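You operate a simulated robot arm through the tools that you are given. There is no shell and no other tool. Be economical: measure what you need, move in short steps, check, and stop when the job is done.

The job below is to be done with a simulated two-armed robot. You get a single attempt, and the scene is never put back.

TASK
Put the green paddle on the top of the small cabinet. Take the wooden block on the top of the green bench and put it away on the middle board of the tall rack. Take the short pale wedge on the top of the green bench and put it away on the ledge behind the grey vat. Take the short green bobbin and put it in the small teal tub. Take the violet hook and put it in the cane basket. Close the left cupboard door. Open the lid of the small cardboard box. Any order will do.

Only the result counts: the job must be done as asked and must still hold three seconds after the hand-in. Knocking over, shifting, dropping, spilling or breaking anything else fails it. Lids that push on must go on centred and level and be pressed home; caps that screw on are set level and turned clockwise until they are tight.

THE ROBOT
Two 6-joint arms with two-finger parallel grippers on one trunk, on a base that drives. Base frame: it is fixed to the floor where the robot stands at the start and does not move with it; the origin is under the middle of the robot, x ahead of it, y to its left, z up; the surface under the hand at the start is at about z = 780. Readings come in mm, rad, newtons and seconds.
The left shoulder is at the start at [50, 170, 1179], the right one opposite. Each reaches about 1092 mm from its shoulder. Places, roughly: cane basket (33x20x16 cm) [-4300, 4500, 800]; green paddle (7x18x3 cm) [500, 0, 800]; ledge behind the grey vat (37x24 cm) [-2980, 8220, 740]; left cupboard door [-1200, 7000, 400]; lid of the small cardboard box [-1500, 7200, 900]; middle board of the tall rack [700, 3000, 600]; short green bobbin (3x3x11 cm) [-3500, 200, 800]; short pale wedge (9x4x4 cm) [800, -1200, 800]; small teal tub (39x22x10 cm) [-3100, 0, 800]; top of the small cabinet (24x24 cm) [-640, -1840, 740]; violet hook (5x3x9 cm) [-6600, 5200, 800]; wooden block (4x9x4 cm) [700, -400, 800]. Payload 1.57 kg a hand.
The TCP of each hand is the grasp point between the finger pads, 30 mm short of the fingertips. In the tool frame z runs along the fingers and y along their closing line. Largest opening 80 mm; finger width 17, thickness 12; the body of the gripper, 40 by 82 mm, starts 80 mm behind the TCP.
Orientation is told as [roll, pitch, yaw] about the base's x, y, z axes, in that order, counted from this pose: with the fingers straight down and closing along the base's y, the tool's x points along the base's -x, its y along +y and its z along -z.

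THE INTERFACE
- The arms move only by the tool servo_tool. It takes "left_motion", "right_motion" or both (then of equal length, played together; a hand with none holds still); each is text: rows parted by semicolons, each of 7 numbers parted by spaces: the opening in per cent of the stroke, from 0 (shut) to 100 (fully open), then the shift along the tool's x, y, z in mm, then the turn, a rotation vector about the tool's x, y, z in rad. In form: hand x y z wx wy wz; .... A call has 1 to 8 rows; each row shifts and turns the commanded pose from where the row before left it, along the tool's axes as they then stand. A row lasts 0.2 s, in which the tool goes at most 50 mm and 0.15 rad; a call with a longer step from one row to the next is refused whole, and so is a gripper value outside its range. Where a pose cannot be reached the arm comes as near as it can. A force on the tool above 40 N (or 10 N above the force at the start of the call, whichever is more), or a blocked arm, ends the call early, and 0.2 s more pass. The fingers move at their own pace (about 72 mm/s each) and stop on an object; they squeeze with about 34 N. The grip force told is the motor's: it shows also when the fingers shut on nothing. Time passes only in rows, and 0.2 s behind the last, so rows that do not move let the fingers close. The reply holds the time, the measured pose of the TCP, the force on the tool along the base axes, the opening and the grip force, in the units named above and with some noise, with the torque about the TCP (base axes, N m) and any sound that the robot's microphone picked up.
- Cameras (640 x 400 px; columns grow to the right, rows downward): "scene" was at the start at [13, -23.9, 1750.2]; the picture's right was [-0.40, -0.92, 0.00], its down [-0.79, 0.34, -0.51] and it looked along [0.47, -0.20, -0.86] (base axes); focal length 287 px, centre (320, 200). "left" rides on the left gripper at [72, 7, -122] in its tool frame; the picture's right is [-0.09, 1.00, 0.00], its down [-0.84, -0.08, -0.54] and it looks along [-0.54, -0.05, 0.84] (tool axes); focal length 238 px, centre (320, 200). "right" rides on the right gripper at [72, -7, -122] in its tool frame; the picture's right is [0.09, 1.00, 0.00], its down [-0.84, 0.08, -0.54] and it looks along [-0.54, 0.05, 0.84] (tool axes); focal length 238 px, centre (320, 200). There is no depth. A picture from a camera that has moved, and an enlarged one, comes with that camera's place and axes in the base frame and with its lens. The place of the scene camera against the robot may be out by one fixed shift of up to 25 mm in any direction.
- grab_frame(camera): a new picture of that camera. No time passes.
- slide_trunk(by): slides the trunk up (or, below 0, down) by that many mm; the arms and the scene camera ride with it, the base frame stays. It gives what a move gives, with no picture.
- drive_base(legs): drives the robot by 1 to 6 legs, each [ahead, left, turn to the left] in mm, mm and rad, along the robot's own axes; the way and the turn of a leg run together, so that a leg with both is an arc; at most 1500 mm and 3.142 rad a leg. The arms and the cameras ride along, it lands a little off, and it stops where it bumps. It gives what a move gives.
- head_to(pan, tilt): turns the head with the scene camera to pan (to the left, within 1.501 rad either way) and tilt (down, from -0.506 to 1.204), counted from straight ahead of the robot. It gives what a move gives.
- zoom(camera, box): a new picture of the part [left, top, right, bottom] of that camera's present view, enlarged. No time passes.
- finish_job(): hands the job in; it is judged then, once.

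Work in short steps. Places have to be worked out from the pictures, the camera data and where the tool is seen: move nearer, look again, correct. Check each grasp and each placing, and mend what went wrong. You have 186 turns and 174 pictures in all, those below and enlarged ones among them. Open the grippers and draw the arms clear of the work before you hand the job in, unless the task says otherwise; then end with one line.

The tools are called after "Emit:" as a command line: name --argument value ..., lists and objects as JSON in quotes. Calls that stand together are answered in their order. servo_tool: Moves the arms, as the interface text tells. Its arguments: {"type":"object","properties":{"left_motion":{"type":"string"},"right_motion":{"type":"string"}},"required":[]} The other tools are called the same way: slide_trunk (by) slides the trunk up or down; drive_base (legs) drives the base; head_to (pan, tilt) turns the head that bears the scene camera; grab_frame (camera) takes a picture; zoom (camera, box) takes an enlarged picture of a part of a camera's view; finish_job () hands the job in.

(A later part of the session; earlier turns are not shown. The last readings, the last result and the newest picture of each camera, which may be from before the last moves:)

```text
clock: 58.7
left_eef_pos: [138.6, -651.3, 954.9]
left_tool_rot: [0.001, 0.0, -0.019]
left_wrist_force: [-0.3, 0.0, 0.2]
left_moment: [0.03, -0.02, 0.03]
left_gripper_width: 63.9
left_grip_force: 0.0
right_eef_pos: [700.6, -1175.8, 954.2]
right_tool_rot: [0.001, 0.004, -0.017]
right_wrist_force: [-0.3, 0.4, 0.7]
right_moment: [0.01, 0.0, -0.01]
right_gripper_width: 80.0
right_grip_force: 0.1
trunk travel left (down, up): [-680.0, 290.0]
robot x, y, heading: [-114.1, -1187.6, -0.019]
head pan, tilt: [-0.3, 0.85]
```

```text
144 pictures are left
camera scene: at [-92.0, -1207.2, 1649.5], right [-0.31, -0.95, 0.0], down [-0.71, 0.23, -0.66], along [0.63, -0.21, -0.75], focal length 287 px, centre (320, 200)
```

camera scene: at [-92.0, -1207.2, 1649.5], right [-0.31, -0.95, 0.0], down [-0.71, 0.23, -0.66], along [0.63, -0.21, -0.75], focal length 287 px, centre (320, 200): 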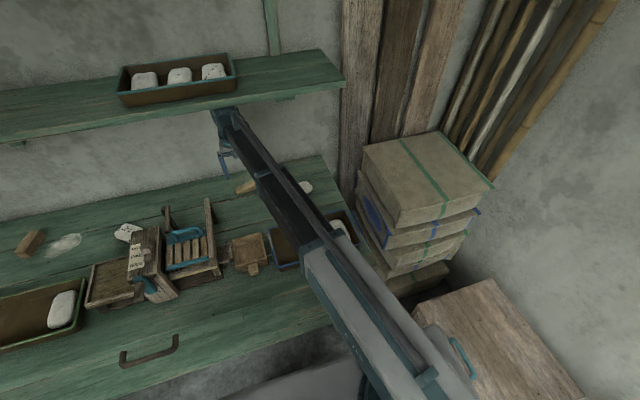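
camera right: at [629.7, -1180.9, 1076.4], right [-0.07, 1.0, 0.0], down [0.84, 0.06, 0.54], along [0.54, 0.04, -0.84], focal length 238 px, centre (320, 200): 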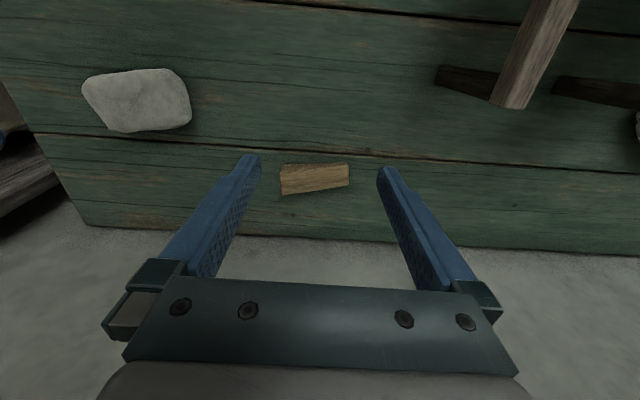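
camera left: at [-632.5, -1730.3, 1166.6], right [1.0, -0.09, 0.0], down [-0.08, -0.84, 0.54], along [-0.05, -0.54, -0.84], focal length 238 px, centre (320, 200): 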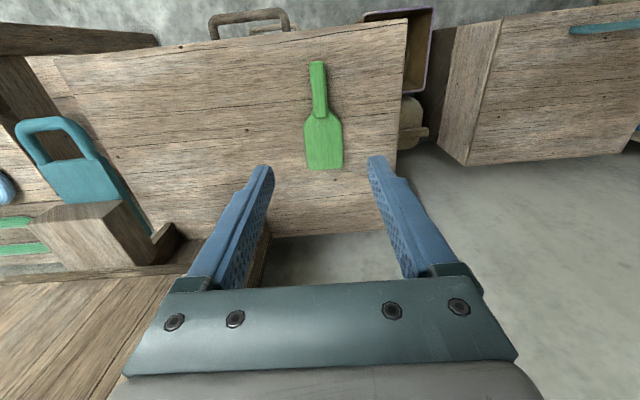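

The wedge is centred at about [776,-1178], its long axis nearly along y (yaw about +0.18). I move above it and turn the hand left by 1.77 rad to close across its 4 cm width.

Emit:
servo_tool --right_motion "100 -37 0 0 0 0 0;100 -37 -3 0 0 0 0;100 0 0 0 0 0 -0.147;100 0 0 0 0 0 -0.147;100 0 0 0 0 0 -0.147;100 0 0 0 0 0 -0.147;100 0 0 0 0 0 -0.147;100 0 0 0 0 0 -0.147"

Emit:
servo_tool --right_motion "100 0 0 0 0 0 -0.147;100 0 0 0 0 0 -0.147;100 0 0 0 0 0 -0.147;100 0 0 0 0 0 -0.147;100 0 0 0 0 0 -0.147;100 0 0 0 0 0 -0.147;100 0 0 0 0 0 0"

Emit:
grab_frame --camera "right"

Emit:
grab_frame --camera "scene"

```text
clock: 60.5
left_eef_pos: [139.1, -650.1, 955.4]
left_tool_rot: [-0.001, -0.001, -0.017]
left_wrist_force: [-0.1, 0.2, 0.0]
left_moment: [0.01, 0.0, -0.01]
left_gripper_width: 64.1
left_grip_force: 0.0
right_eef_pos: [774.6, -1180.3, 956.4]
right_tool_rot: [0.001, 0.0, 0.868]
right_wrist_force: [-0.1, 0.0, -0.5]
right_moment: [0.0, 0.0, 0.01]
right_gripper_width: 80.0
right_grip_force: 0.1
trunk travel left (down, up): [-680.0, 290.0]
robot x, y, heading: [-119.2, -1192.0, -0.014]
head pan, tilt: [-0.3, 0.85]
```

```text
clock: 62.1
left_eef_pos: [139.0, -650.1, 955.7]
left_tool_rot: [0.002, 0.0, -0.019]
left_wrist_force: [1.4, -0.1, 0.4]
left_moment: [-0.01, -0.01, 0.01]
left_gripper_width: 64.1
left_grip_force: 0.0
right_eef_pos: [775.8, -1179.9, 954.9]
right_tool_rot: [-0.001, 0.0, 1.749]
right_wrist_force: [0.8, 0.6, 1.1]
right_moment: [0.02, -0.01, 0.0]
right_gripper_width: 79.9
right_grip_force: 0.0
trunk travel left (down, up): [-680.0, 290.0]
robot x, y, heading: [-118.8, -1186.3, -0.019]
head pan, tilt: [-0.3, 0.85]
```

```text
143 pictures are left
camera right: at [796.4, -1249.5, 1076.3], right [-0.96, -0.27, 0.0], down [-0.22, 0.81, 0.54], along [-0.15, 0.52, -0.84], focal length 238 px, centre (320, 200)
```

right: 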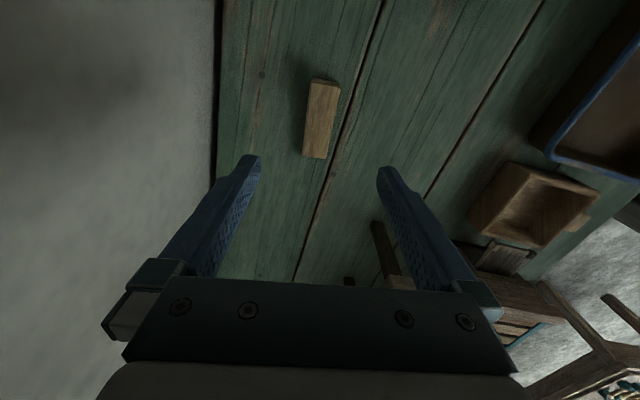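

```text
142 pictures are left
camera scene: at [-92.1, -1207.1, 1649.5], right [-0.31, -0.95, 0.0], down [-0.71, 0.23, -0.66], along [0.63, -0.21, -0.75], focal length 287 px, centre (320, 200)
```

scene: 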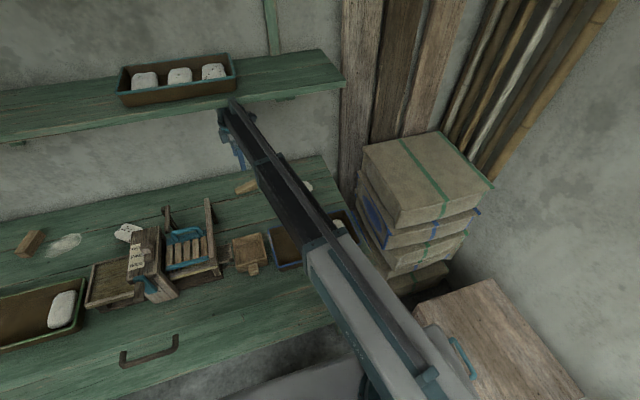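

TCP and wedge agree within a few mm. I lower most of the way and check once more.

Emit:
slide_trunk --by -95

Emit:
grab_frame --camera "right"

Emit:
grab_frame --camera "scene"

```text
clock: 63.4
left_eef_pos: [138.9, -650.0, 861.9]
left_tool_rot: [0.001, 0.0, -0.017]
left_wrist_force: [-1.0, -1.0, -0.1]
left_moment: [-0.02, 0.01, 0.01]
left_gripper_width: 64.2
left_grip_force: 0.1
right_eef_pos: [776.2, -1180.8, 860.4]
right_tool_rot: [-0.001, -0.003, 1.747]
right_wrist_force: [0.2, 0.1, 0.1]
right_moment: [-0.01, 0.0, -0.01]
right_gripper_width: 79.9
right_grip_force: 0.0
trunk travel left (down, up): [-585.0, 385.0]
robot x, y, heading: [-115.0, -1188.1, -0.018]
head pan, tilt: [-0.3, 0.85]
```

```text
141 pictures are left
camera right: at [796.1, -1249.5, 981.5], right [-0.96, -0.26, 0.0], down [-0.22, 0.81, 0.54], along [-0.14, 0.52, -0.84], focal length 238 px, centre (320, 200)
```

right: 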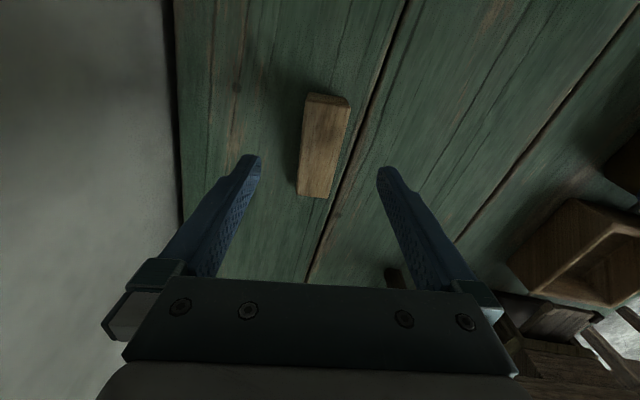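

```text
140 pictures are left
camera scene: at [-92.3, -1207.2, 1554.6], right [-0.31, -0.95, 0.0], down [-0.71, 0.23, -0.66], along [0.63, -0.21, -0.75], focal length 287 px, centre (320, 200)
```

scene: 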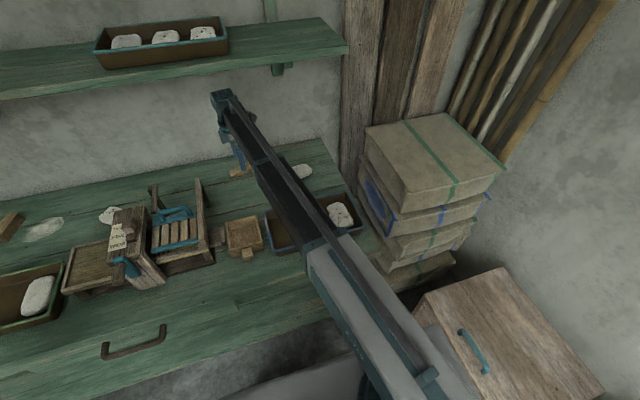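

Alignment is good. I go down to TCP z≈815 and close.

Emit:
slide_trunk --by -46

Emit:
servo_tool --right_motion "0 0 0 0 0 0 0;0 0 0 0 0 0 0;0 0 0 0 0 0 0;0 0 0 0 0 0 0"

Emit:
grab_frame --camera "right"

```text
clock: 64.2
left_eef_pos: [140.1, -649.9, 813.4]
left_tool_rot: [0.0, 0.001, -0.016]
left_wrist_force: [0.0, -0.2, 0.8]
left_moment: [0.01, 0.01, -0.01]
left_gripper_width: 63.9
left_grip_force: 0.2
right_eef_pos: [776.6, -1180.8, 814.1]
right_tool_rot: [0.0, -0.001, 1.745]
right_wrist_force: [-0.2, 0.5, -0.1]
right_moment: [0.03, -0.04, -0.02]
right_gripper_width: 80.0
right_grip_force: 0.1
trunk travel left (down, up): [-539.0, 431.0]
robot x, y, heading: [-120.5, -1186.5, -0.02]
head pan, tilt: [-0.3, 0.85]
```

```text
clock: 65.2
left_eef_pos: [139.1, -648.7, 814.6]
left_tool_rot: [0.001, 0.0, -0.017]
left_wrist_force: [0.6, 0.4, -0.8]
left_moment: [-0.01, 0.01, -0.01]
left_gripper_width: 63.8
left_grip_force: 0.1
right_eef_pos: [775.7, -1179.8, 814.9]
right_tool_rot: [-0.001, -0.001, 1.746]
right_wrist_force: [-0.5, -0.4, 0.1]
right_moment: [0.03, -0.01, -0.01]
right_gripper_width: 30.8
right_grip_force: 34.0
trunk travel left (down, up): [-539.0, 431.0]
robot x, y, heading: [-119.7, -1187.0, -0.012]
head pan, tilt: [-0.3, 0.85]
```

```text
139 pictures are left
camera right: at [796.2, -1249.5, 935.4], right [-0.96, -0.26, 0.0], down [-0.22, 0.81, 0.54], along [-0.14, 0.52, -0.84], focal length 238 px, centre (320, 200)
```

right: 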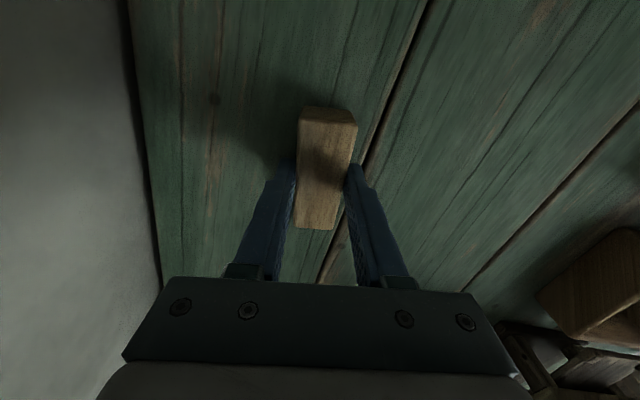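

The wedge is held (31 mm). I lift it and retract the right hand along the way it came.

Emit:
slide_trunk --by 140

Emit:
servo_tool --right_motion "0 26 40 0 0 0 0;0 26 40 0 0 0 0;0 26 40 0 0 0 0;0 26 40 0 0 0 0;0 6.4 46.8 0 0 0 0;0 6.4 46.8 0 0 0 0;0 6.4 46.8 0 0 0 0;0 6.4 46.8 0 0 0 0"

Emit:
servo_tool --right_motion "0 6.4 46.8 0 0 0 0;0 -8 45 0 0 0 0;0 -5 20 0 0 0 0"

Emit:
grab_frame --camera "right"

```text
clock: 66.9
left_eef_pos: [140.2, -649.8, 954.2]
left_tool_rot: [0.0, 0.0, -0.016]
left_wrist_force: [0.9, -0.1, 0.6]
left_moment: [0.04, 0.0, 0.0]
left_gripper_width: 63.9
left_grip_force: 0.1
right_eef_pos: [776.6, -1179.6, 953.3]
right_tool_rot: [0.003, 0.0, 1.746]
right_wrist_force: [0.2, -0.3, -0.5]
right_moment: [-0.01, 0.03, 0.03]
right_gripper_width: 30.9
right_grip_force: 34.2
trunk travel left (down, up): [-679.0, 291.0]
robot x, y, heading: [-117.8, -1187.9, -0.017]
head pan, tilt: [-0.3, 0.85]
```

```text
clock: 68.7
left_eef_pos: [139.1, -650.9, 953.6]
left_tool_rot: [-0.001, 0.0, -0.018]
left_wrist_force: [-0.9, -0.3, -0.9]
left_moment: [-0.02, 0.0, -0.04]
left_gripper_width: 63.8
left_grip_force: 0.1
right_eef_pos: [456.0, -1372.0, 954.7]
right_tool_rot: [0.001, -0.003, 1.746]
right_wrist_force: [-0.1, 0.2, -0.6]
right_moment: [0.01, -0.02, 0.03]
right_gripper_width: 30.6
right_grip_force: 33.8
trunk travel left (down, up): [-679.0, 291.0]
robot x, y, heading: [-119.3, -1187.4, -0.023]
head pan, tilt: [-0.3, 0.85]
```

```text
clock: 69.5
left_eef_pos: [138.6, -650.4, 954.7]
left_tool_rot: [0.001, 0.0, -0.018]
left_wrist_force: [-0.2, -0.2, 0.0]
left_moment: [0.0, 0.0, 0.02]
left_gripper_width: 63.9
left_grip_force: 0.0
right_eef_pos: [343.1, -1381.0, 953.8]
right_tool_rot: [0.0, -0.001, 1.748]
right_wrist_force: [0.3, 0.2, -0.8]
right_moment: [-0.01, 0.02, -0.01]
right_gripper_width: 30.9
right_grip_force: 33.4
trunk travel left (down, up): [-679.0, 291.0]
robot x, y, heading: [-120.7, -1183.6, -0.018]
head pan, tilt: [-0.3, 0.85]
```

```text
138 pictures are left
camera right: at [364.4, -1451.3, 1075.4], right [-0.96, -0.26, 0.0], down [-0.22, 0.81, 0.54], along [-0.14, 0.52, -0.84], focal length 238 px, centre (320, 200)
```

right: 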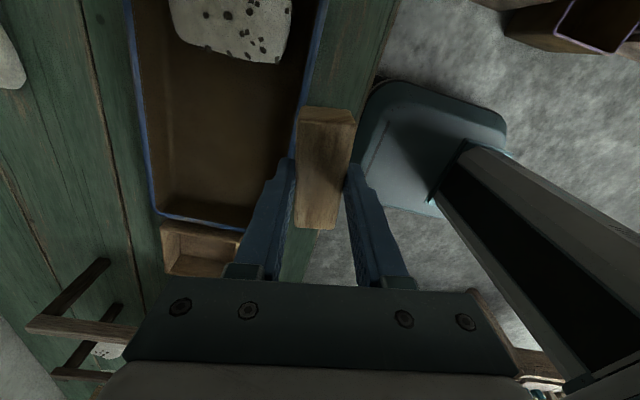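

The wedge is firmly held. I back off a little and strafe left to put the left arm opposite the wooden block.

Emit:
drive_base --legs '[[-141, 0, 0.018], [0, 686, 0]]'

Emit:
servo_tool --left_motion "100 -45 -15 0 0 0 0;100 -45 -15 0 0 0 0;100 -45 -18 0 0 0 0;100 -40 -28 0 0 0 0;100 -40 -28 0 0 0 0;100 -40 -28 0 0 0 0;100 -40 -28 0 0 0 0;100 -40 -28 0 0 0 0"

Emit:
servo_tool --left_motion "100 -40 -28 0 0 0 0;100 -40 -28 0 0 0 0;100 -40 -28 0 0 0 0;100 -40 -28 0 0 0 0;100 -40 -28 0 0 0 0;100 -40 -28 0 0 0 0;100 -30 -28 0 0 0 0"

Emit:
grab_frame --camera "left"

Emit:
grab_frame --camera "scene"

```text
clock: 74.2
left_eef_pos: [-9.5, 40.5, 954.9]
left_tool_rot: [0.0, 0.0, -0.005]
left_wrist_force: [-0.1, 0.5, -0.2]
left_moment: [-0.03, -0.02, 0.02]
left_gripper_width: 64.1
left_grip_force: 0.1
right_eef_pos: [206.1, -689.1, 954.1]
right_tool_rot: [0.001, -0.002, 1.758]
right_wrist_force: [-0.1, 0.3, -0.6]
right_moment: [0.04, 0.01, 0.0]
right_gripper_width: 31.1
right_grip_force: 34.2
trunk travel left (down, up): [-679.0, 291.0]
robot x, y, heading: [-256.2, -498.0, -0.001]
head pan, tilt: [-0.3, 0.85]
```

```text
clock: 76.0
left_eef_pos: [329.2, -148.4, 954.4]
left_tool_rot: [0.002, 0.003, -0.003]
left_wrist_force: [0.6, -0.3, -0.2]
left_moment: [0.04, 0.01, -0.03]
left_gripper_width: 80.0
left_grip_force: 0.1
right_eef_pos: [207.0, -688.5, 953.2]
right_tool_rot: [0.003, -0.002, 1.76]
right_wrist_force: [0.2, -0.5, 0.1]
right_moment: [0.0, -0.02, 0.01]
right_gripper_width: 30.6
right_grip_force: 33.7
trunk travel left (down, up): [-679.0, 291.0]
robot x, y, heading: [-257.1, -500.2, 0.002]
head pan, tilt: [-0.3, 0.85]
```

```text
clock: 77.6
left_eef_pos: [597.0, -345.3, 953.6]
left_tool_rot: [0.001, 0.0, -0.004]
left_wrist_force: [0.0, 0.2, 0.6]
left_moment: [0.03, 0.0, -0.01]
left_gripper_width: 80.2
left_grip_force: 0.2
right_eef_pos: [207.7, -689.1, 954.8]
right_tool_rot: [0.001, 0.0, 1.759]
right_wrist_force: [-1.5, -0.6, -1.5]
right_moment: [-0.02, 0.0, 0.01]
right_gripper_width: 30.7
right_grip_force: 34.0
trunk travel left (down, up): [-679.0, 291.0]
robot x, y, heading: [-259.9, -501.2, -0.002]
head pan, tilt: [-0.3, 0.85]
```

```text
137 pictures are left
camera left: at [523.8, -338.0, 1075.5], right [0.1, 1.0, 0.0], down [0.84, -0.08, 0.54], along [0.54, -0.05, -0.84], focal length 238 px, centre (320, 200)
```

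left: 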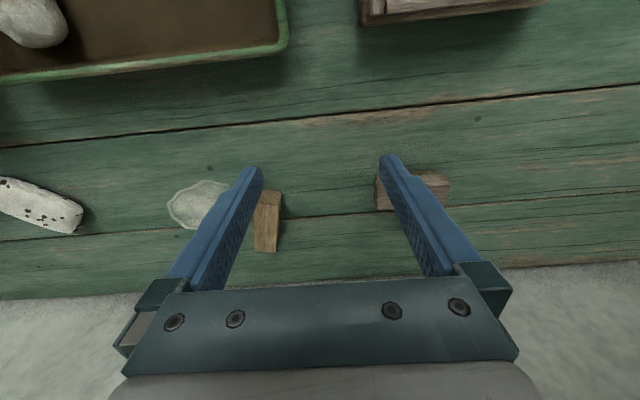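

```text
136 pictures are left
camera scene: at [-232.3, -519.5, 1648.5], right [-0.3, -0.95, 0.0], down [-0.72, 0.22, -0.66], along [0.63, -0.2, -0.75], focal length 287 px, centre (320, 200)
```

scene: 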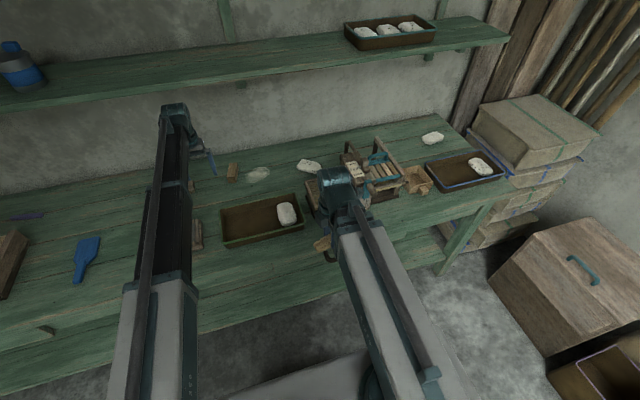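

The block lies at about [730,-431], long axis along x with yaw about -0.25; flour lies just beyond it, so I use a narrower opening. I move over it and look.

Emit:
servo_tool --left_motion "75 -40 -26 0 0 0 0;75 -40 -26 0 0 0 0;75 -40 -26 0 0 0 0;75 -13 -8 0 0 0 0.125;75 0 0 0 0 0 0.125;75 0 0 0 0 0 0"

Emit:
grab_frame --camera "left"

```text
clock: 79.0
left_eef_pos: [659.8, -420.5, 954.3]
left_tool_rot: [0.002, 0.0, -0.256]
left_wrist_force: [-0.1, 0.4, -1.2]
left_moment: [0.01, 0.01, -0.01]
left_gripper_width: 60.1
left_grip_force: 0.2
left hand out of reach, approached as far as the arm can: row 2, 3, 4
right_eef_pos: [206.7, -688.4, 953.5]
right_tool_rot: [0.001, -0.002, 1.759]
right_wrist_force: [-0.5, 0.0, -0.4]
right_moment: [0.0, 0.0, 0.04]
right_gripper_width: 30.7
right_grip_force: 34.4
trunk travel left (down, up): [-679.0, 291.0]
robot x, y, heading: [-259.1, -496.3, -0.004]
head pan, tilt: [-0.3, 0.85]
```

```text
135 pictures are left
camera left: at [591.5, -395.5, 1075.6], right [0.34, 0.94, 0.0], down [0.79, -0.29, 0.54], along [0.51, -0.18, -0.84], focal length 238 px, centre (320, 200)
```

left: 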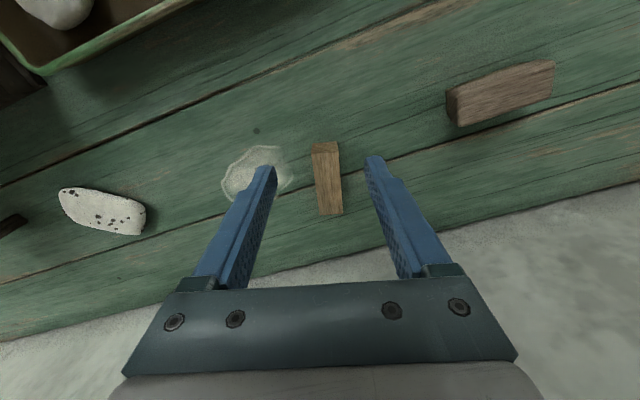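

The left arm is at its limit (about 875 mm from the shoulder), so the base must go about 70 mm ahead. First I swing the right hand aside so it stays off the bench.

Emit:
servo_tool --right_motion "0 45 14.3 0 0 0 0;0 45 14.3 0 0 0 0;0 45 14.3 0 0 0 0;0 31 33 0 0 0 0;0 31 33 0 0 0 0;0 31 33 0 0 0 0"

Emit:
drive_base --legs '[[75, 0, 0]]'

Emit:
grab_frame --camera "left"

Emit:
grab_frame --camera "right"

```text
clock: 80.4
left_eef_pos: [660.2, -421.8, 955.4]
left_tool_rot: [0.001, 0.001, -0.253]
left_wrist_force: [0.8, 1.3, 0.4]
left_moment: [-0.01, 0.03, 0.02]
left_gripper_width: 60.1
left_grip_force: 0.1
right_eef_pos: [110.0, -939.9, 954.1]
right_tool_rot: [-0.001, -0.002, 1.761]
right_wrist_force: [-0.2, 0.3, -0.1]
right_moment: [-0.01, 0.01, 0.05]
right_gripper_width: 31.0
right_grip_force: 33.9
right hand out of reach, approached as far as the arm can: row 2
trunk travel left (down, up): [-679.0, 291.0]
robot x, y, heading: [-260.0, -499.3, -0.004]
head pan, tilt: [-0.3, 0.85]
```

```text
clock: 81.5
left_eef_pos: [735.5, -420.5, 953.3]
left_tool_rot: [0.001, 0.002, -0.254]
left_wrist_force: [0.4, 0.6, -0.8]
left_moment: [0.0, 0.0, 0.02]
left_gripper_width: 60.0
left_grip_force: 0.0
right_eef_pos: [186.8, -940.0, 954.2]
right_tool_rot: [0.003, -0.002, 1.76]
right_wrist_force: [0.7, 0.8, -1.1]
right_moment: [0.04, 0.02, 0.0]
right_gripper_width: 31.0
right_grip_force: 33.9
trunk travel left (down, up): [-679.0, 291.0]
robot x, y, heading: [-182.1, -499.6, -0.006]
head pan, tilt: [-0.3, 0.85]
```

```text
134 pictures are left
camera left: at [667.2, -394.7, 1074.7], right [0.34, 0.94, 0.0], down [0.79, -0.28, 0.54], along [0.51, -0.18, -0.84], focal length 238 px, centre (320, 200)
```

left: 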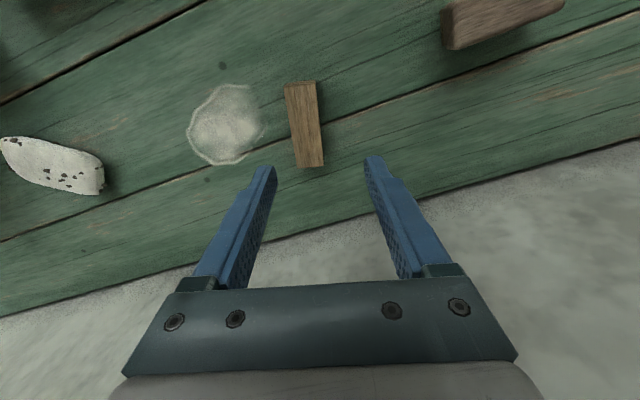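

```text
133 pictures are left
camera right: at [207.4, -1007.9, 1074.9], right [-0.96, -0.28, 0.0], down [-0.23, 0.81, 0.54], along [-0.15, 0.52, -0.84], focal length 238 px, centre (320, 200)
```

right: 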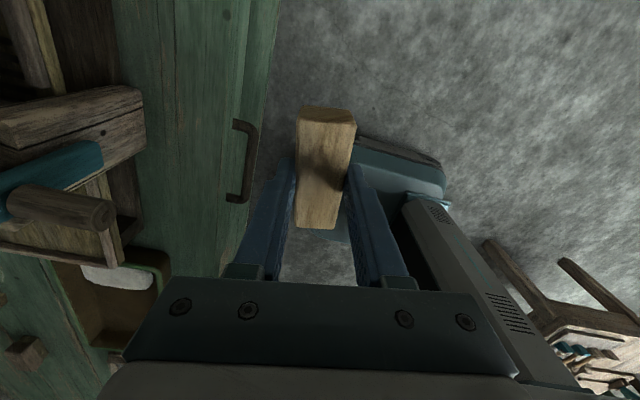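

A small sideways shift of 14 mm centres the block; then I lower to TCP z≈816 and check before closing.

Emit:
servo_tool --left_motion "75 -0.6 -14.3 0 0 0 0.01;75 0 0 0 0 0 0"

Emit:
slide_trunk --by -90

Emit:
grab_frame --camera "left"

```text
clock: 82.1
left_eef_pos: [731.8, -433.4, 954.3]
left_tool_rot: [0.002, 0.0, -0.262]
left_wrist_force: [-0.6, -0.1, 0.3]
left_moment: [0.03, 0.03, 0.04]
left_gripper_width: 60.0
left_grip_force: 0.0
right_eef_pos: [185.1, -938.7, 953.1]
right_tool_rot: [0.002, -0.002, 1.761]
right_wrist_force: [0.1, -0.6, -0.4]
right_moment: [-0.01, -0.01, 0.01]
right_gripper_width: 30.8
right_grip_force: 34.3
trunk travel left (down, up): [-679.0, 291.0]
robot x, y, heading: [-186.9, -497.1, -0.001]
head pan, tilt: [-0.3, 0.85]
```

```text
clock: 83.3
left_eef_pos: [730.7, -433.0, 864.5]
left_tool_rot: [0.0, 0.0, -0.261]
left_wrist_force: [-0.1, 0.0, -0.2]
left_moment: [-0.02, -0.01, -0.01]
left_gripper_width: 59.8
left_grip_force: 0.1
right_eef_pos: [186.3, -938.8, 865.0]
right_tool_rot: [0.001, -0.002, 1.762]
right_wrist_force: [-0.9, 0.0, -0.8]
right_moment: [0.0, 0.01, 0.0]
right_gripper_width: 30.7
right_grip_force: 33.7
trunk travel left (down, up): [-589.0, 381.0]
robot x, y, heading: [-185.5, -497.1, -0.0]
head pan, tilt: [-0.3, 0.85]
```

```text
132 pictures are left
camera left: at [663.3, -408.0, 985.8], right [0.35, 0.94, 0.0], down [0.79, -0.29, 0.54], along [0.51, -0.19, -0.84], focal length 238 px, centre (320, 200)
```

left: 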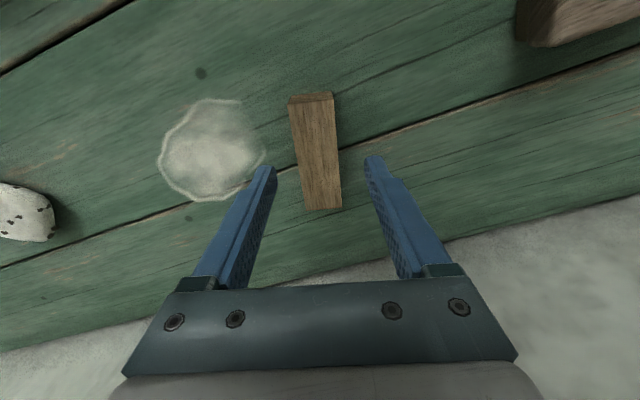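

Well centred. Down to z≈816, close, and lift.

Emit:
slide_trunk --by -48

Emit:
servo_tool --left_motion "0 0 0 0 0 0 0;0 0 0 0 0 0 0;0 0 0 0 0 0 0;0 0 0 0 0 0 0"

Emit:
slide_trunk --by 140

Emit:
grab_frame --camera "left"

```text
clock: 84.2
left_eef_pos: [731.5, -433.7, 816.5]
left_tool_rot: [0.002, 0.0, -0.262]
left_wrist_force: [-0.2, -0.1, -0.4]
left_moment: [0.01, 0.02, -0.01]
left_gripper_width: 59.7
left_grip_force: 0.0
right_eef_pos: [184.3, -938.2, 815.8]
right_tool_rot: [0.0, -0.003, 1.763]
right_wrist_force: [0.6, -0.6, 0.1]
right_moment: [0.02, -0.02, -0.01]
right_gripper_width: 30.7
right_grip_force: 34.3
trunk travel left (down, up): [-541.0, 429.0]
robot x, y, heading: [-179.3, -497.6, -0.002]
head pan, tilt: [-0.3, 0.85]
```

```text
clock: 85.2
left_eef_pos: [730.7, -433.7, 816.0]
left_tool_rot: [0.003, 0.0, -0.263]
left_wrist_force: [-0.1, -0.2, 1.6]
left_moment: [-0.02, -0.01, 0.02]
left_gripper_width: 30.9
left_grip_force: 34.3
right_eef_pos: [185.8, -939.6, 816.8]
right_tool_rot: [0.0, -0.004, 1.761]
right_wrist_force: [0.2, 0.4, -0.4]
right_moment: [0.01, 0.02, 0.02]
right_gripper_width: 30.8
right_grip_force: 33.6
trunk travel left (down, up): [-541.0, 429.0]
robot x, y, heading: [-182.8, -499.4, 0.0]
head pan, tilt: [-0.3, 0.85]
```

```text
clock: 86.9
left_eef_pos: [731.1, -433.6, 955.5]
left_tool_rot: [0.002, -0.001, -0.263]
left_wrist_force: [-0.1, 1.4, -0.3]
left_moment: [-0.03, -0.01, -0.01]
left_gripper_width: 31.1
left_grip_force: 33.9
right_eef_pos: [185.2, -939.8, 956.0]
right_tool_rot: [0.002, -0.001, 1.76]
right_wrist_force: [0.3, 0.4, -0.1]
right_moment: [-0.03, -0.01, 0.02]
right_gripper_width: 30.9
right_grip_force: 33.9
trunk travel left (down, up): [-681.0, 289.0]
robot x, y, heading: [-187.4, -499.1, -0.002]
head pan, tilt: [-0.3, 0.85]
```

```text
131 pictures are left
camera left: at [663.6, -408.0, 1077.5], right [0.35, 0.94, 0.0], down [0.79, -0.29, 0.54], along [0.51, -0.19, -0.84], focal length 238 px, centre (320, 200)
```

left: 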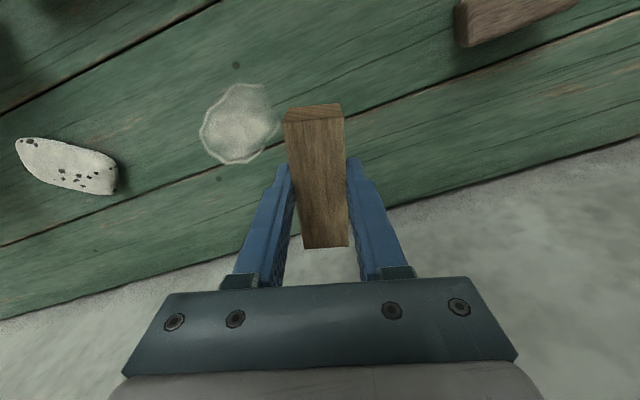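

The block is held. I retract the left arm, back off, and strafe left along the corridor (free between x=-850 and x≈250) toward the tall rack, then look.

Emit:
servo_tool --left_motion "0 46 -1.5 0 0 0 0;0 46 -1.5 0 0 0 0;0 46 -1.5 0 0 0 0;0 46 -1.5 0 0 0 0;0 46 -1.5 0 0 0 0;0 46 -1.5 0 0 0 0;0 46 -1.5 0 0 0 0;0 46 -1.5 0 0 0 0"

Emit:
servo_tool --left_motion "0 46 -1.5 0 0 0 0;0 40 -1.5 0 0 0 0"

Emit:
drive_base --legs '[[-150, 0, 0], [0, 1500, 0], [0, 1200, 0]]'

Emit:
head_to --pan 0.5 --tilt 0.5

Emit:
grab_frame --camera "scene"

```text
clock: 88.7
left_eef_pos: [373.7, -350.7, 955.5]
left_tool_rot: [0.001, -0.001, -0.263]
left_wrist_force: [-0.2, 0.2, -0.5]
left_moment: [0.02, -0.02, 0.01]
left_gripper_width: 30.8
left_grip_force: 34.0
right_eef_pos: [185.0, -939.2, 956.3]
right_tool_rot: [0.0, -0.003, 1.761]
right_wrist_force: [0.1, 0.8, -0.3]
right_moment: [0.02, 0.02, 0.03]
right_gripper_width: 30.6
right_grip_force: 34.2
trunk travel left (down, up): [-681.0, 289.0]
robot x, y, heading: [-182.6, -498.8, -0.002]
head pan, tilt: [-0.3, 0.85]
```

```text
clock: 89.3
left_eef_pos: [287.7, -331.8, 956.2]
left_tool_rot: [0.002, 0.0, -0.265]
left_wrist_force: [-0.5, -0.5, -1.2]
left_moment: [-0.01, 0.02, -0.01]
left_gripper_width: 30.9
left_grip_force: 34.5
right_eef_pos: [184.7, -938.0, 956.0]
right_tool_rot: [0.0, 0.0, 1.762]
right_wrist_force: [-0.1, -0.3, -0.6]
right_moment: [0.01, -0.01, 0.0]
right_gripper_width: 30.6
right_grip_force: 33.6
trunk travel left (down, up): [-681.0, 289.0]
robot x, y, heading: [-182.5, -498.0, 0.001]
head pan, tilt: [-0.3, 0.85]
```

```text
clock: 103.3
left_eef_pos: [92.2, 2375.1, 955.1]
left_tool_rot: [0.001, 0.001, -0.237]
left_wrist_force: [-1.0, 0.9, -0.3]
left_moment: [0.0, -0.02, 0.02]
left_gripper_width: 31.1
left_grip_force: 33.8
right_eef_pos: [3.6, 1767.1, 955.7]
right_tool_rot: [0.001, -0.002, 1.787]
right_wrist_force: [0.6, -0.2, -0.7]
right_moment: [0.02, -0.02, -0.01]
right_gripper_width: 30.8
right_grip_force: 34.1
trunk travel left (down, up): [-681.0, 289.0]
robot x, y, heading: [-377.3, 2198.2, 0.022]
head pan, tilt: [-0.3, 0.85]
```

```text
clock: 104.5
left_eef_pos: [91.4, 2375.4, 955.9]
left_tool_rot: [0.001, 0.001, -0.236]
left_wrist_force: [-0.4, 0.0, -0.3]
left_moment: [0.03, 0.03, -0.04]
left_gripper_width: 31.2
left_grip_force: 34.0
right_eef_pos: [4.1, 1765.6, 956.5]
right_tool_rot: [0.0, -0.002, 1.788]
right_wrist_force: [1.5, -0.8, -1.4]
right_moment: [0.0, -0.01, 0.0]
right_gripper_width: 30.8
right_grip_force: 33.8
trunk travel left (down, up): [-681.0, 289.0]
robot x, y, heading: [-378.1, 2193.7, 0.022]
head pan, tilt: [0.499, 0.499]
```

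```text
130 pictures are left
camera scene: at [-346.9, 2243.3, 1680.5], right [0.5, -0.87, 0.0], down [-0.42, -0.24, -0.88], along [0.76, 0.44, -0.48], focal length 287 px, centre (320, 200)
```

scene: 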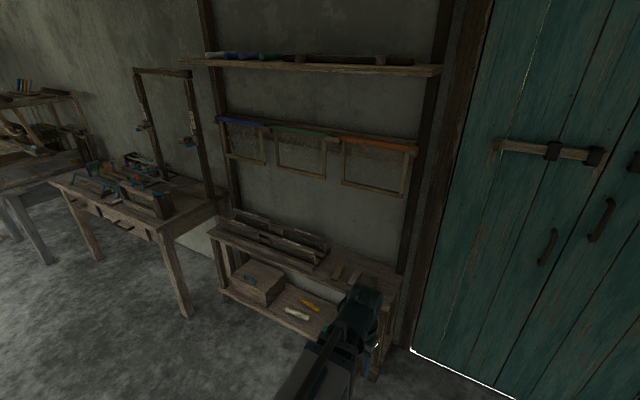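

The middle board appears to be the one near (300,255), with rails on it. I zoom to see what is on it and what stands above.

Emit:
zoom --camera "scene" --box '[180, 180, 420, 360]'

Emit:
zoom --camera "scene" --box '[180, 30, 480, 230]'

```text
2.22 times, centred on (300, 270) of scene
camera zoom: at [-346.9, 2243.3, 1680.5], right [0.5, -0.87, 0.0], down [-0.42, -0.24, -0.88], along [0.76, 0.44, -0.48], focal length 638 px, centre (364, 44)
```

zoom: 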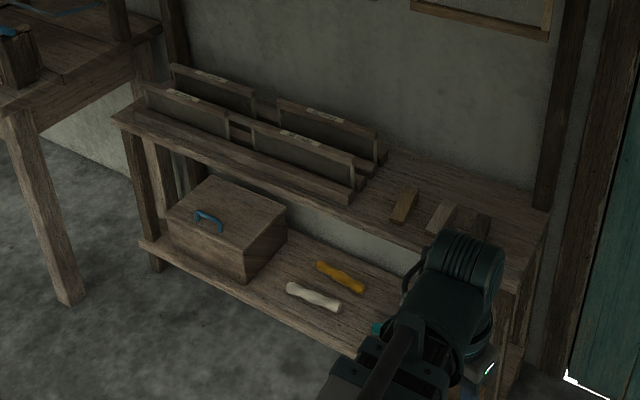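

```text
2.00 times, centred on (330, 130) of scene
camera zoom: at [-346.9, 2243.3, 1680.5], right [0.5, -0.87, 0.0], down [-0.42, -0.24, -0.88], along [0.76, 0.44, -0.48], focal length 574 px, centre (300, 340)
```

zoom: 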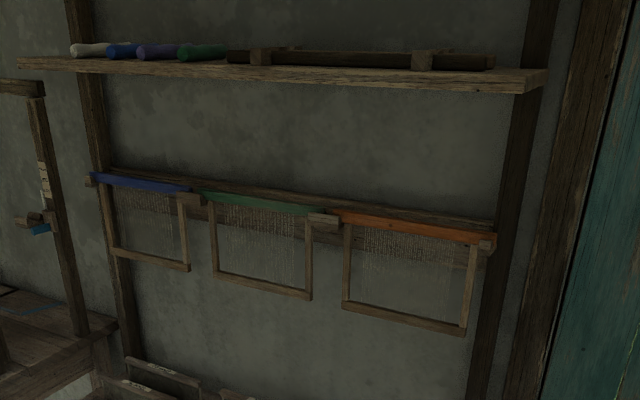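

The middle board (z≈600) carries rails on its left and three small blocks at about y 2741, 2648 and 2560; free spots are near y≈2810 and y≈2490. I drive nearer and put the left hand over it for a look.

Emit:
drive_base --legs '[[230, 256, -0.022]]'

Emit:
servo_tool --left_motion "0 -44 10 0 0 0 0;0 -44 10 0 0 0 0;0 -44 10 0 0 0 0;0 -44 10 0 0 0 0;0 -44 10 0 0 0 0"

Emit:
head_to --pan 0.3 --tilt 0.8

Emit:
grab_frame --camera "left"

Emit:
grab_frame --camera "scene"

```text
clock: 106.7
left_eef_pos: [324.8, 2622.9, 956.3]
left_tool_rot: [-0.002, -0.001, -0.257]
left_wrist_force: [-0.6, 0.4, -0.5]
left_moment: [-0.01, 0.0, 0.02]
left_gripper_width: 31.0
left_grip_force: 34.4
right_eef_pos: [221.8, 2016.1, 956.3]
right_tool_rot: [0.003, -0.001, 1.766]
right_wrist_force: [0.0, 0.2, 0.9]
right_moment: [0.0, 0.02, -0.01]
right_gripper_width: 30.7
right_grip_force: 34.0
trunk travel left (down, up): [-681.0, 289.0]
robot x, y, heading: [-148.5, 2455.5, 0.003]
head pan, tilt: [0.499, 0.499]
```

```text
clock: 107.9
left_eef_pos: [551.3, 2615.0, 956.7]
left_tool_rot: [0.002, -0.001, -0.258]
left_wrist_force: [0.7, -0.5, -1.7]
left_moment: [0.01, 0.02, 0.0]
left_gripper_width: 30.9
left_grip_force: 33.8
right_eef_pos: [222.5, 2015.2, 955.7]
right_tool_rot: [0.002, -0.001, 1.767]
right_wrist_force: [0.2, -0.2, 0.2]
right_moment: [-0.01, 0.0, 0.0]
right_gripper_width: 30.6
right_grip_force: 33.9
trunk travel left (down, up): [-681.0, 289.0]
robot x, y, heading: [-146.7, 2449.2, 0.008]
head pan, tilt: [0.499, 0.499]
```

```text
clock: 108.7
left_eef_pos: [547.8, 2613.5, 955.7]
left_tool_rot: [0.002, -0.001, -0.259]
left_wrist_force: [-0.5, 0.3, -1.4]
left_moment: [0.01, -0.03, 0.0]
left_gripper_width: 30.7
left_grip_force: 33.9
right_eef_pos: [223.5, 2015.4, 955.8]
right_tool_rot: [0.002, -0.002, 1.767]
right_wrist_force: [-0.6, 1.6, -1.5]
right_moment: [0.01, 0.01, 0.02]
right_gripper_width: 30.9
right_grip_force: 33.8
trunk travel left (down, up): [-681.0, 289.0]
robot x, y, heading: [-144.5, 2450.0, 0.0]
head pan, tilt: [0.3, 0.799]
```

```text
127 pictures are left
camera left: at [480.8, 2639.8, 1077.7], right [0.34, 0.94, 0.0], down [0.79, -0.29, 0.54], along [0.51, -0.19, -0.84], focal length 238 px, centre (320, 200)
```

left: 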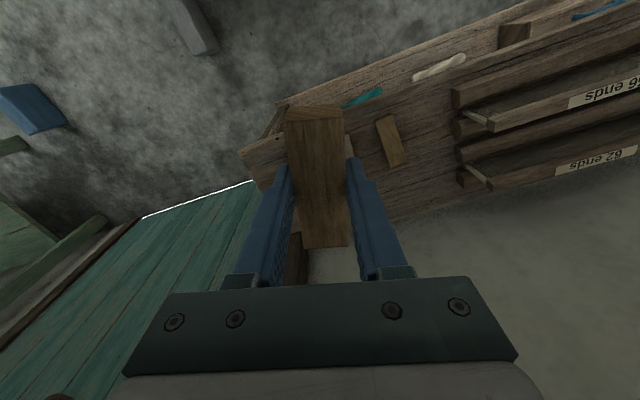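

```text
126 pictures are left
camera scene: at [-120.1, 2479.9, 1654.6], right [0.3, -0.95, 0.0], down [-0.68, -0.21, -0.7], along [0.67, 0.21, -0.72], focal length 287 px, centre (320, 200)
```

scene: 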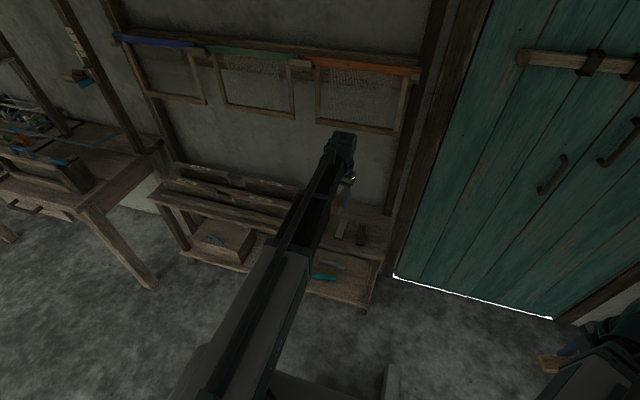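

The gap between block 1 (y≈2716) and the rail ends (y≈2844) is about 95 mm wide and centred at y≈2793. I align the block to x and bring it in front of the gap for a check.

Emit:
servo_tool --left_motion "0 0 0 0 0 0 -0.13;0 0 0 0 0 0 -0.13;0 -13 45 0 0 0 0;0 -13 45 0 0 0 0;0 -13 45 0 0 0 0;0 -13 45 0 0 0 0;0 0 0 0 0 0 0"

Emit:
grab_frame --camera "left"

Emit:
grab_frame --camera "scene"

```text
clock: 110.3
left_eef_pos: [602.6, 2795.0, 956.3]
left_tool_rot: [0.0, 0.001, 0.002]
left_wrist_force: [0.3, 0.4, -0.6]
left_moment: [0.01, 0.01, 0.02]
left_gripper_width: 30.9
left_grip_force: 34.1
right_eef_pos: [223.3, 2015.1, 955.5]
right_tool_rot: [0.002, -0.002, 1.765]
right_wrist_force: [-0.2, -0.1, -0.7]
right_moment: [0.0, 0.01, -0.03]
right_gripper_width: 30.5
right_grip_force: 33.9
trunk travel left (down, up): [-681.0, 289.0]
robot x, y, heading: [-150.7, 2454.5, 0.0]
head pan, tilt: [0.3, 0.799]
```

```text
125 pictures are left
camera left: at [530.2, 2802.3, 1077.6], right [0.09, 1.0, 0.0], down [0.84, -0.08, 0.54], along [0.54, -0.05, -0.84], focal length 238 px, centre (320, 200)
```

left: 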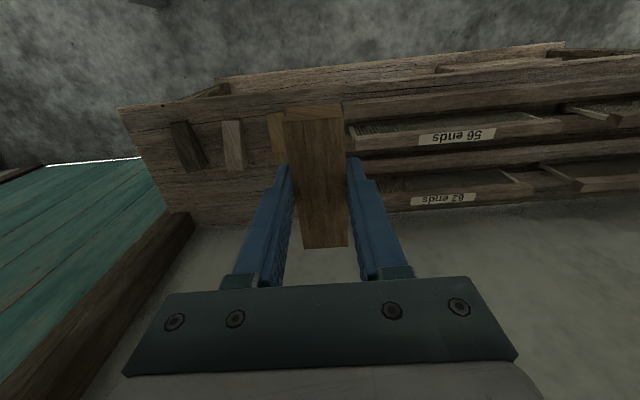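

```text
124 pictures are left
camera scene: at [-120.1, 2479.8, 1654.6], right [0.3, -0.95, 0.0], down [-0.68, -0.21, -0.7], along [0.67, 0.21, -0.72], focal length 287 px, centre (320, 200)
```

scene: 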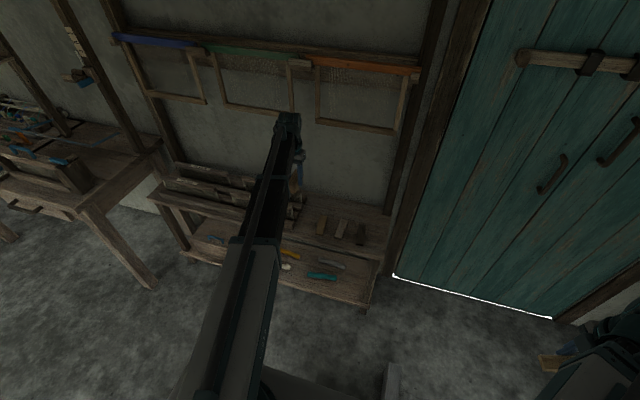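

I zoom in to measure both gaps.

Emit:
zoom --camera "left" --box '[100, 60, 420, 260]'

Emit:
zoom --camera "scene" --box '[240, 160, 420, 300]'

```text
2.00 times, centred on (260, 160) of left
camera zoom: at [530.2, 2802.3, 1077.6], right [0.09, 1.0, 0.0], down [0.84, -0.08, 0.54], along [0.54, -0.05, -0.84], focal length 477 px, centre (440, 280)
```

zoom: 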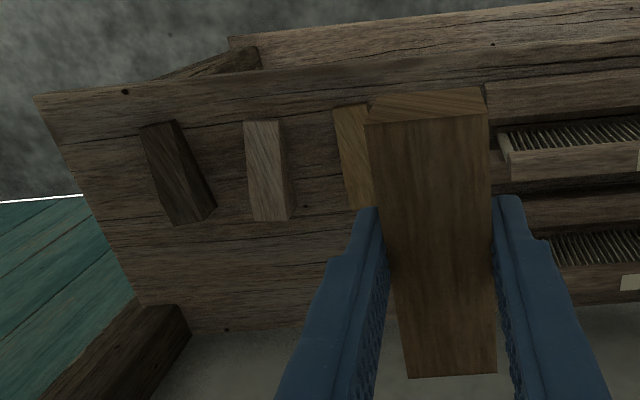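

```text
2.86 times, centred on (330, 230) of scene
camera zoom: at [-120.1, 2479.8, 1654.6], right [0.3, -0.95, 0.0], down [-0.68, -0.21, -0.7], along [0.67, 0.21, -0.72], focal length 820 px, centre (291, 114)
```

zoom: 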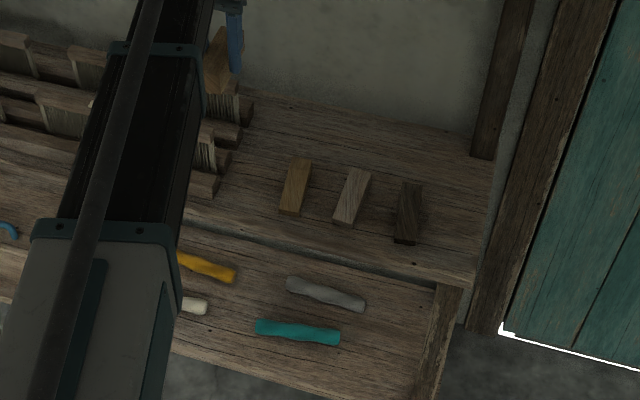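

The gap runs y≈2731..2836, so I centre at y=2784. I move forward over it, lower partly, and look.

Emit:
servo_tool --left_motion "0 -45 -5 0 0 0 0;0 -45 -6 0 0 0 0;0 -5 0 0 0 0 0;0 0 0 0 0 0 0"

Emit:
slide_trunk --by -230

Emit:
grab_frame --camera "left"

Emit:
grab_frame --camera "scene"

```text
clock: 111.3
left_eef_pos: [696.9, 2784.8, 956.5]
left_tool_rot: [0.002, -0.001, 0.002]
left_wrist_force: [0.3, -0.3, -0.6]
left_moment: [-0.02, 0.02, 0.02]
left_gripper_width: 31.0
left_grip_force: 34.6
right_eef_pos: [221.7, 2014.7, 956.7]
right_tool_rot: [0.003, -0.002, 1.766]
right_wrist_force: [1.1, -0.1, -0.9]
right_moment: [-0.02, 0.01, 0.0]
right_gripper_width: 30.6
right_grip_force: 33.6
trunk travel left (down, up): [-681.0, 289.0]
robot x, y, heading: [-149.0, 2450.6, -0.002]
head pan, tilt: [0.3, 0.799]
```

```text
clock: 113.7
left_eef_pos: [697.9, 2784.8, 727.1]
left_tool_rot: [0.003, 0.0, 0.001]
left_wrist_force: [0.2, -1.1, 0.0]
left_moment: [-0.02, 0.0, 0.01]
left_gripper_width: 30.7
left_grip_force: 33.9
right_eef_pos: [223.4, 2015.0, 726.4]
right_tool_rot: [0.004, 0.0, 1.767]
right_wrist_force: [-0.9, -0.8, -0.7]
right_moment: [-0.01, -0.01, 0.03]
right_gripper_width: 30.8
right_grip_force: 34.1
trunk travel left (down, up): [-451.0, 519.0]
robot x, y, heading: [-150.6, 2451.3, 0.004]
head pan, tilt: [0.3, 0.799]
```

```text
121 pictures are left
camera left: at [625.2, 2791.7, 847.7], right [0.09, 1.0, 0.0], down [0.84, -0.08, 0.54], along [0.54, -0.05, -0.84], focal length 238 px, centre (320, 200)
```

left: 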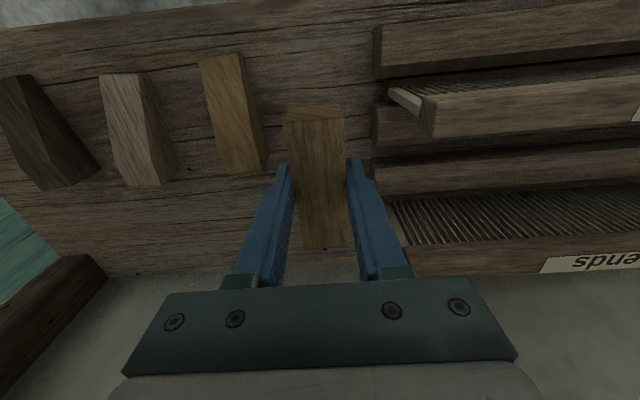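

```text
120 pictures are left
camera scene: at [-120.1, 2479.9, 1424.6], right [0.3, -0.95, 0.0], down [-0.68, -0.21, -0.7], along [0.67, 0.21, -0.72], focal length 287 px, centre (320, 200)
```

scene: 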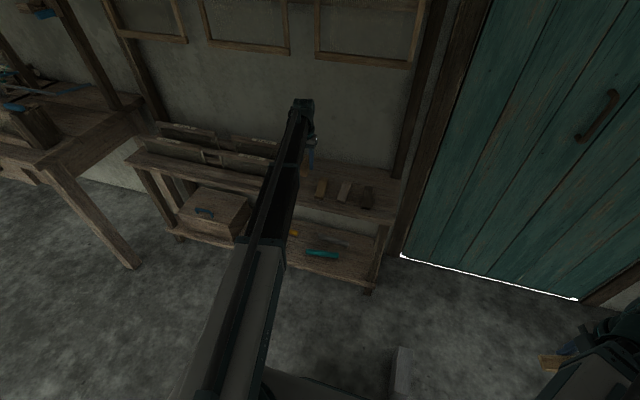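

Clearances on both sides look good (gap 2731..2834, hand at 2785). I lower to just above the board, then ease to contact.

Emit:
slide_trunk --by -84

Emit:
slide_trunk --by -6

```text
clock: 114.8
left_eef_pos: [696.3, 2783.2, 649.5]
left_tool_rot: [0.001, -0.006, 0.003]
left_wrist_force: [-1.8, -0.7, 51.8]
left_moment: [-0.31, 0.04, 0.1]
left_gripper_width: 31.0
left_grip_force: 33.5
right_eef_pos: [220.4, 2013.8, 646.5]
right_tool_rot: [-0.003, -0.001, 1.766]
right_wrist_force: [-0.7, -0.7, -1.1]
right_moment: [-0.01, 0.01, -0.02]
right_gripper_width: 30.9
right_grip_force: 34.2
trunk travel left (down, up): [-370.0, 600.0]
robot x, y, heading: [-146.7, 2454.8, 0.001]
head pan, tilt: [0.3, 0.799]
stopped: the force on the tool passed its limit at 92 N (the readings are from after the stop); the commanded pose is now the measured one
```

```text
clock: 115.1
left_eef_pos: [696.2, 2784.4, 649.5]
left_tool_rot: [0.003, -0.007, 0.001]
left_wrist_force: [-1.8, -1.3, 56.6]
left_moment: [-0.35, 0.13, 0.1]
left_gripper_width: 31.2
left_grip_force: 33.9
right_eef_pos: [219.3, 2014.4, 645.8]
right_tool_rot: [-0.004, -0.001, 1.765]
right_wrist_force: [0.4, -0.4, 0.1]
right_moment: [0.04, 0.02, 0.0]
right_gripper_width: 30.9
right_grip_force: 34.0
trunk travel left (down, up): [-370.0, 600.0]
robot x, y, heading: [-147.5, 2452.1, 0.001]
head pan, tilt: [0.3, 0.799]
stopped: the force on the tool passed its limit at 71 N (the readings are from after the stop); the commanded pose is now the measured one
```

Contact came a bit early (board at about z 613). I ease up 4 mm to relieve the force and look.

Emit:
slide_trunk --by 4

Emit:
grab_frame --camera "left"

Emit:
zoom --camera "scene" --box '[220, 80, 440, 260]'

```text
clock: 115.6
left_eef_pos: [698.6, 2784.4, 649.7]
left_tool_rot: [0.002, -0.003, 0.002]
left_wrist_force: [-6.1, -2.9, 14.7]
left_moment: [0.02, -0.33, -0.07]
left_gripper_width: 30.9
left_grip_force: 34.1
right_eef_pos: [222.0, 2014.7, 649.0]
right_tool_rot: [0.001, -0.003, 1.767]
right_wrist_force: [-0.9, -0.2, 0.8]
right_moment: [0.01, -0.02, 0.04]
right_gripper_width: 30.9
right_grip_force: 34.2
trunk travel left (down, up): [-374.0, 596.0]
robot x, y, heading: [-150.4, 2452.1, 0.004]
head pan, tilt: [0.3, 0.799]
```

```text
119 pictures are left
camera left: at [625.1, 2791.6, 771.4], right [0.09, 1.0, 0.0], down [0.84, -0.08, 0.54], along [0.54, -0.05, -0.84], focal length 238 px, centre (320, 200)
```

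left: 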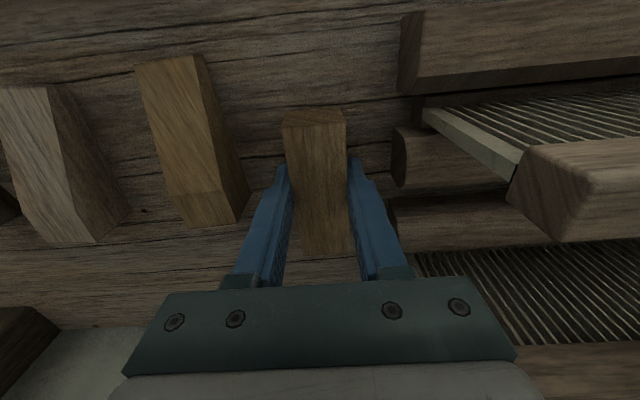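

```text
2.22 times, centred on (330, 170) of scene
camera zoom: at [-122.0, 2479.2, 1347.1], right [0.3, -0.95, 0.0], down [-0.68, -0.21, -0.7], along [0.67, 0.21, -0.72], focal length 638 px, centre (298, 267)
```

zoom: 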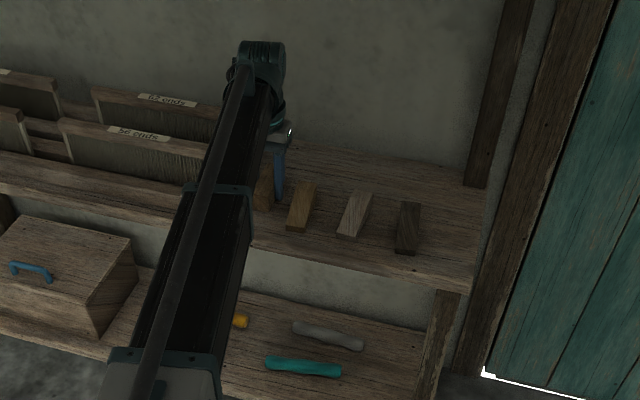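

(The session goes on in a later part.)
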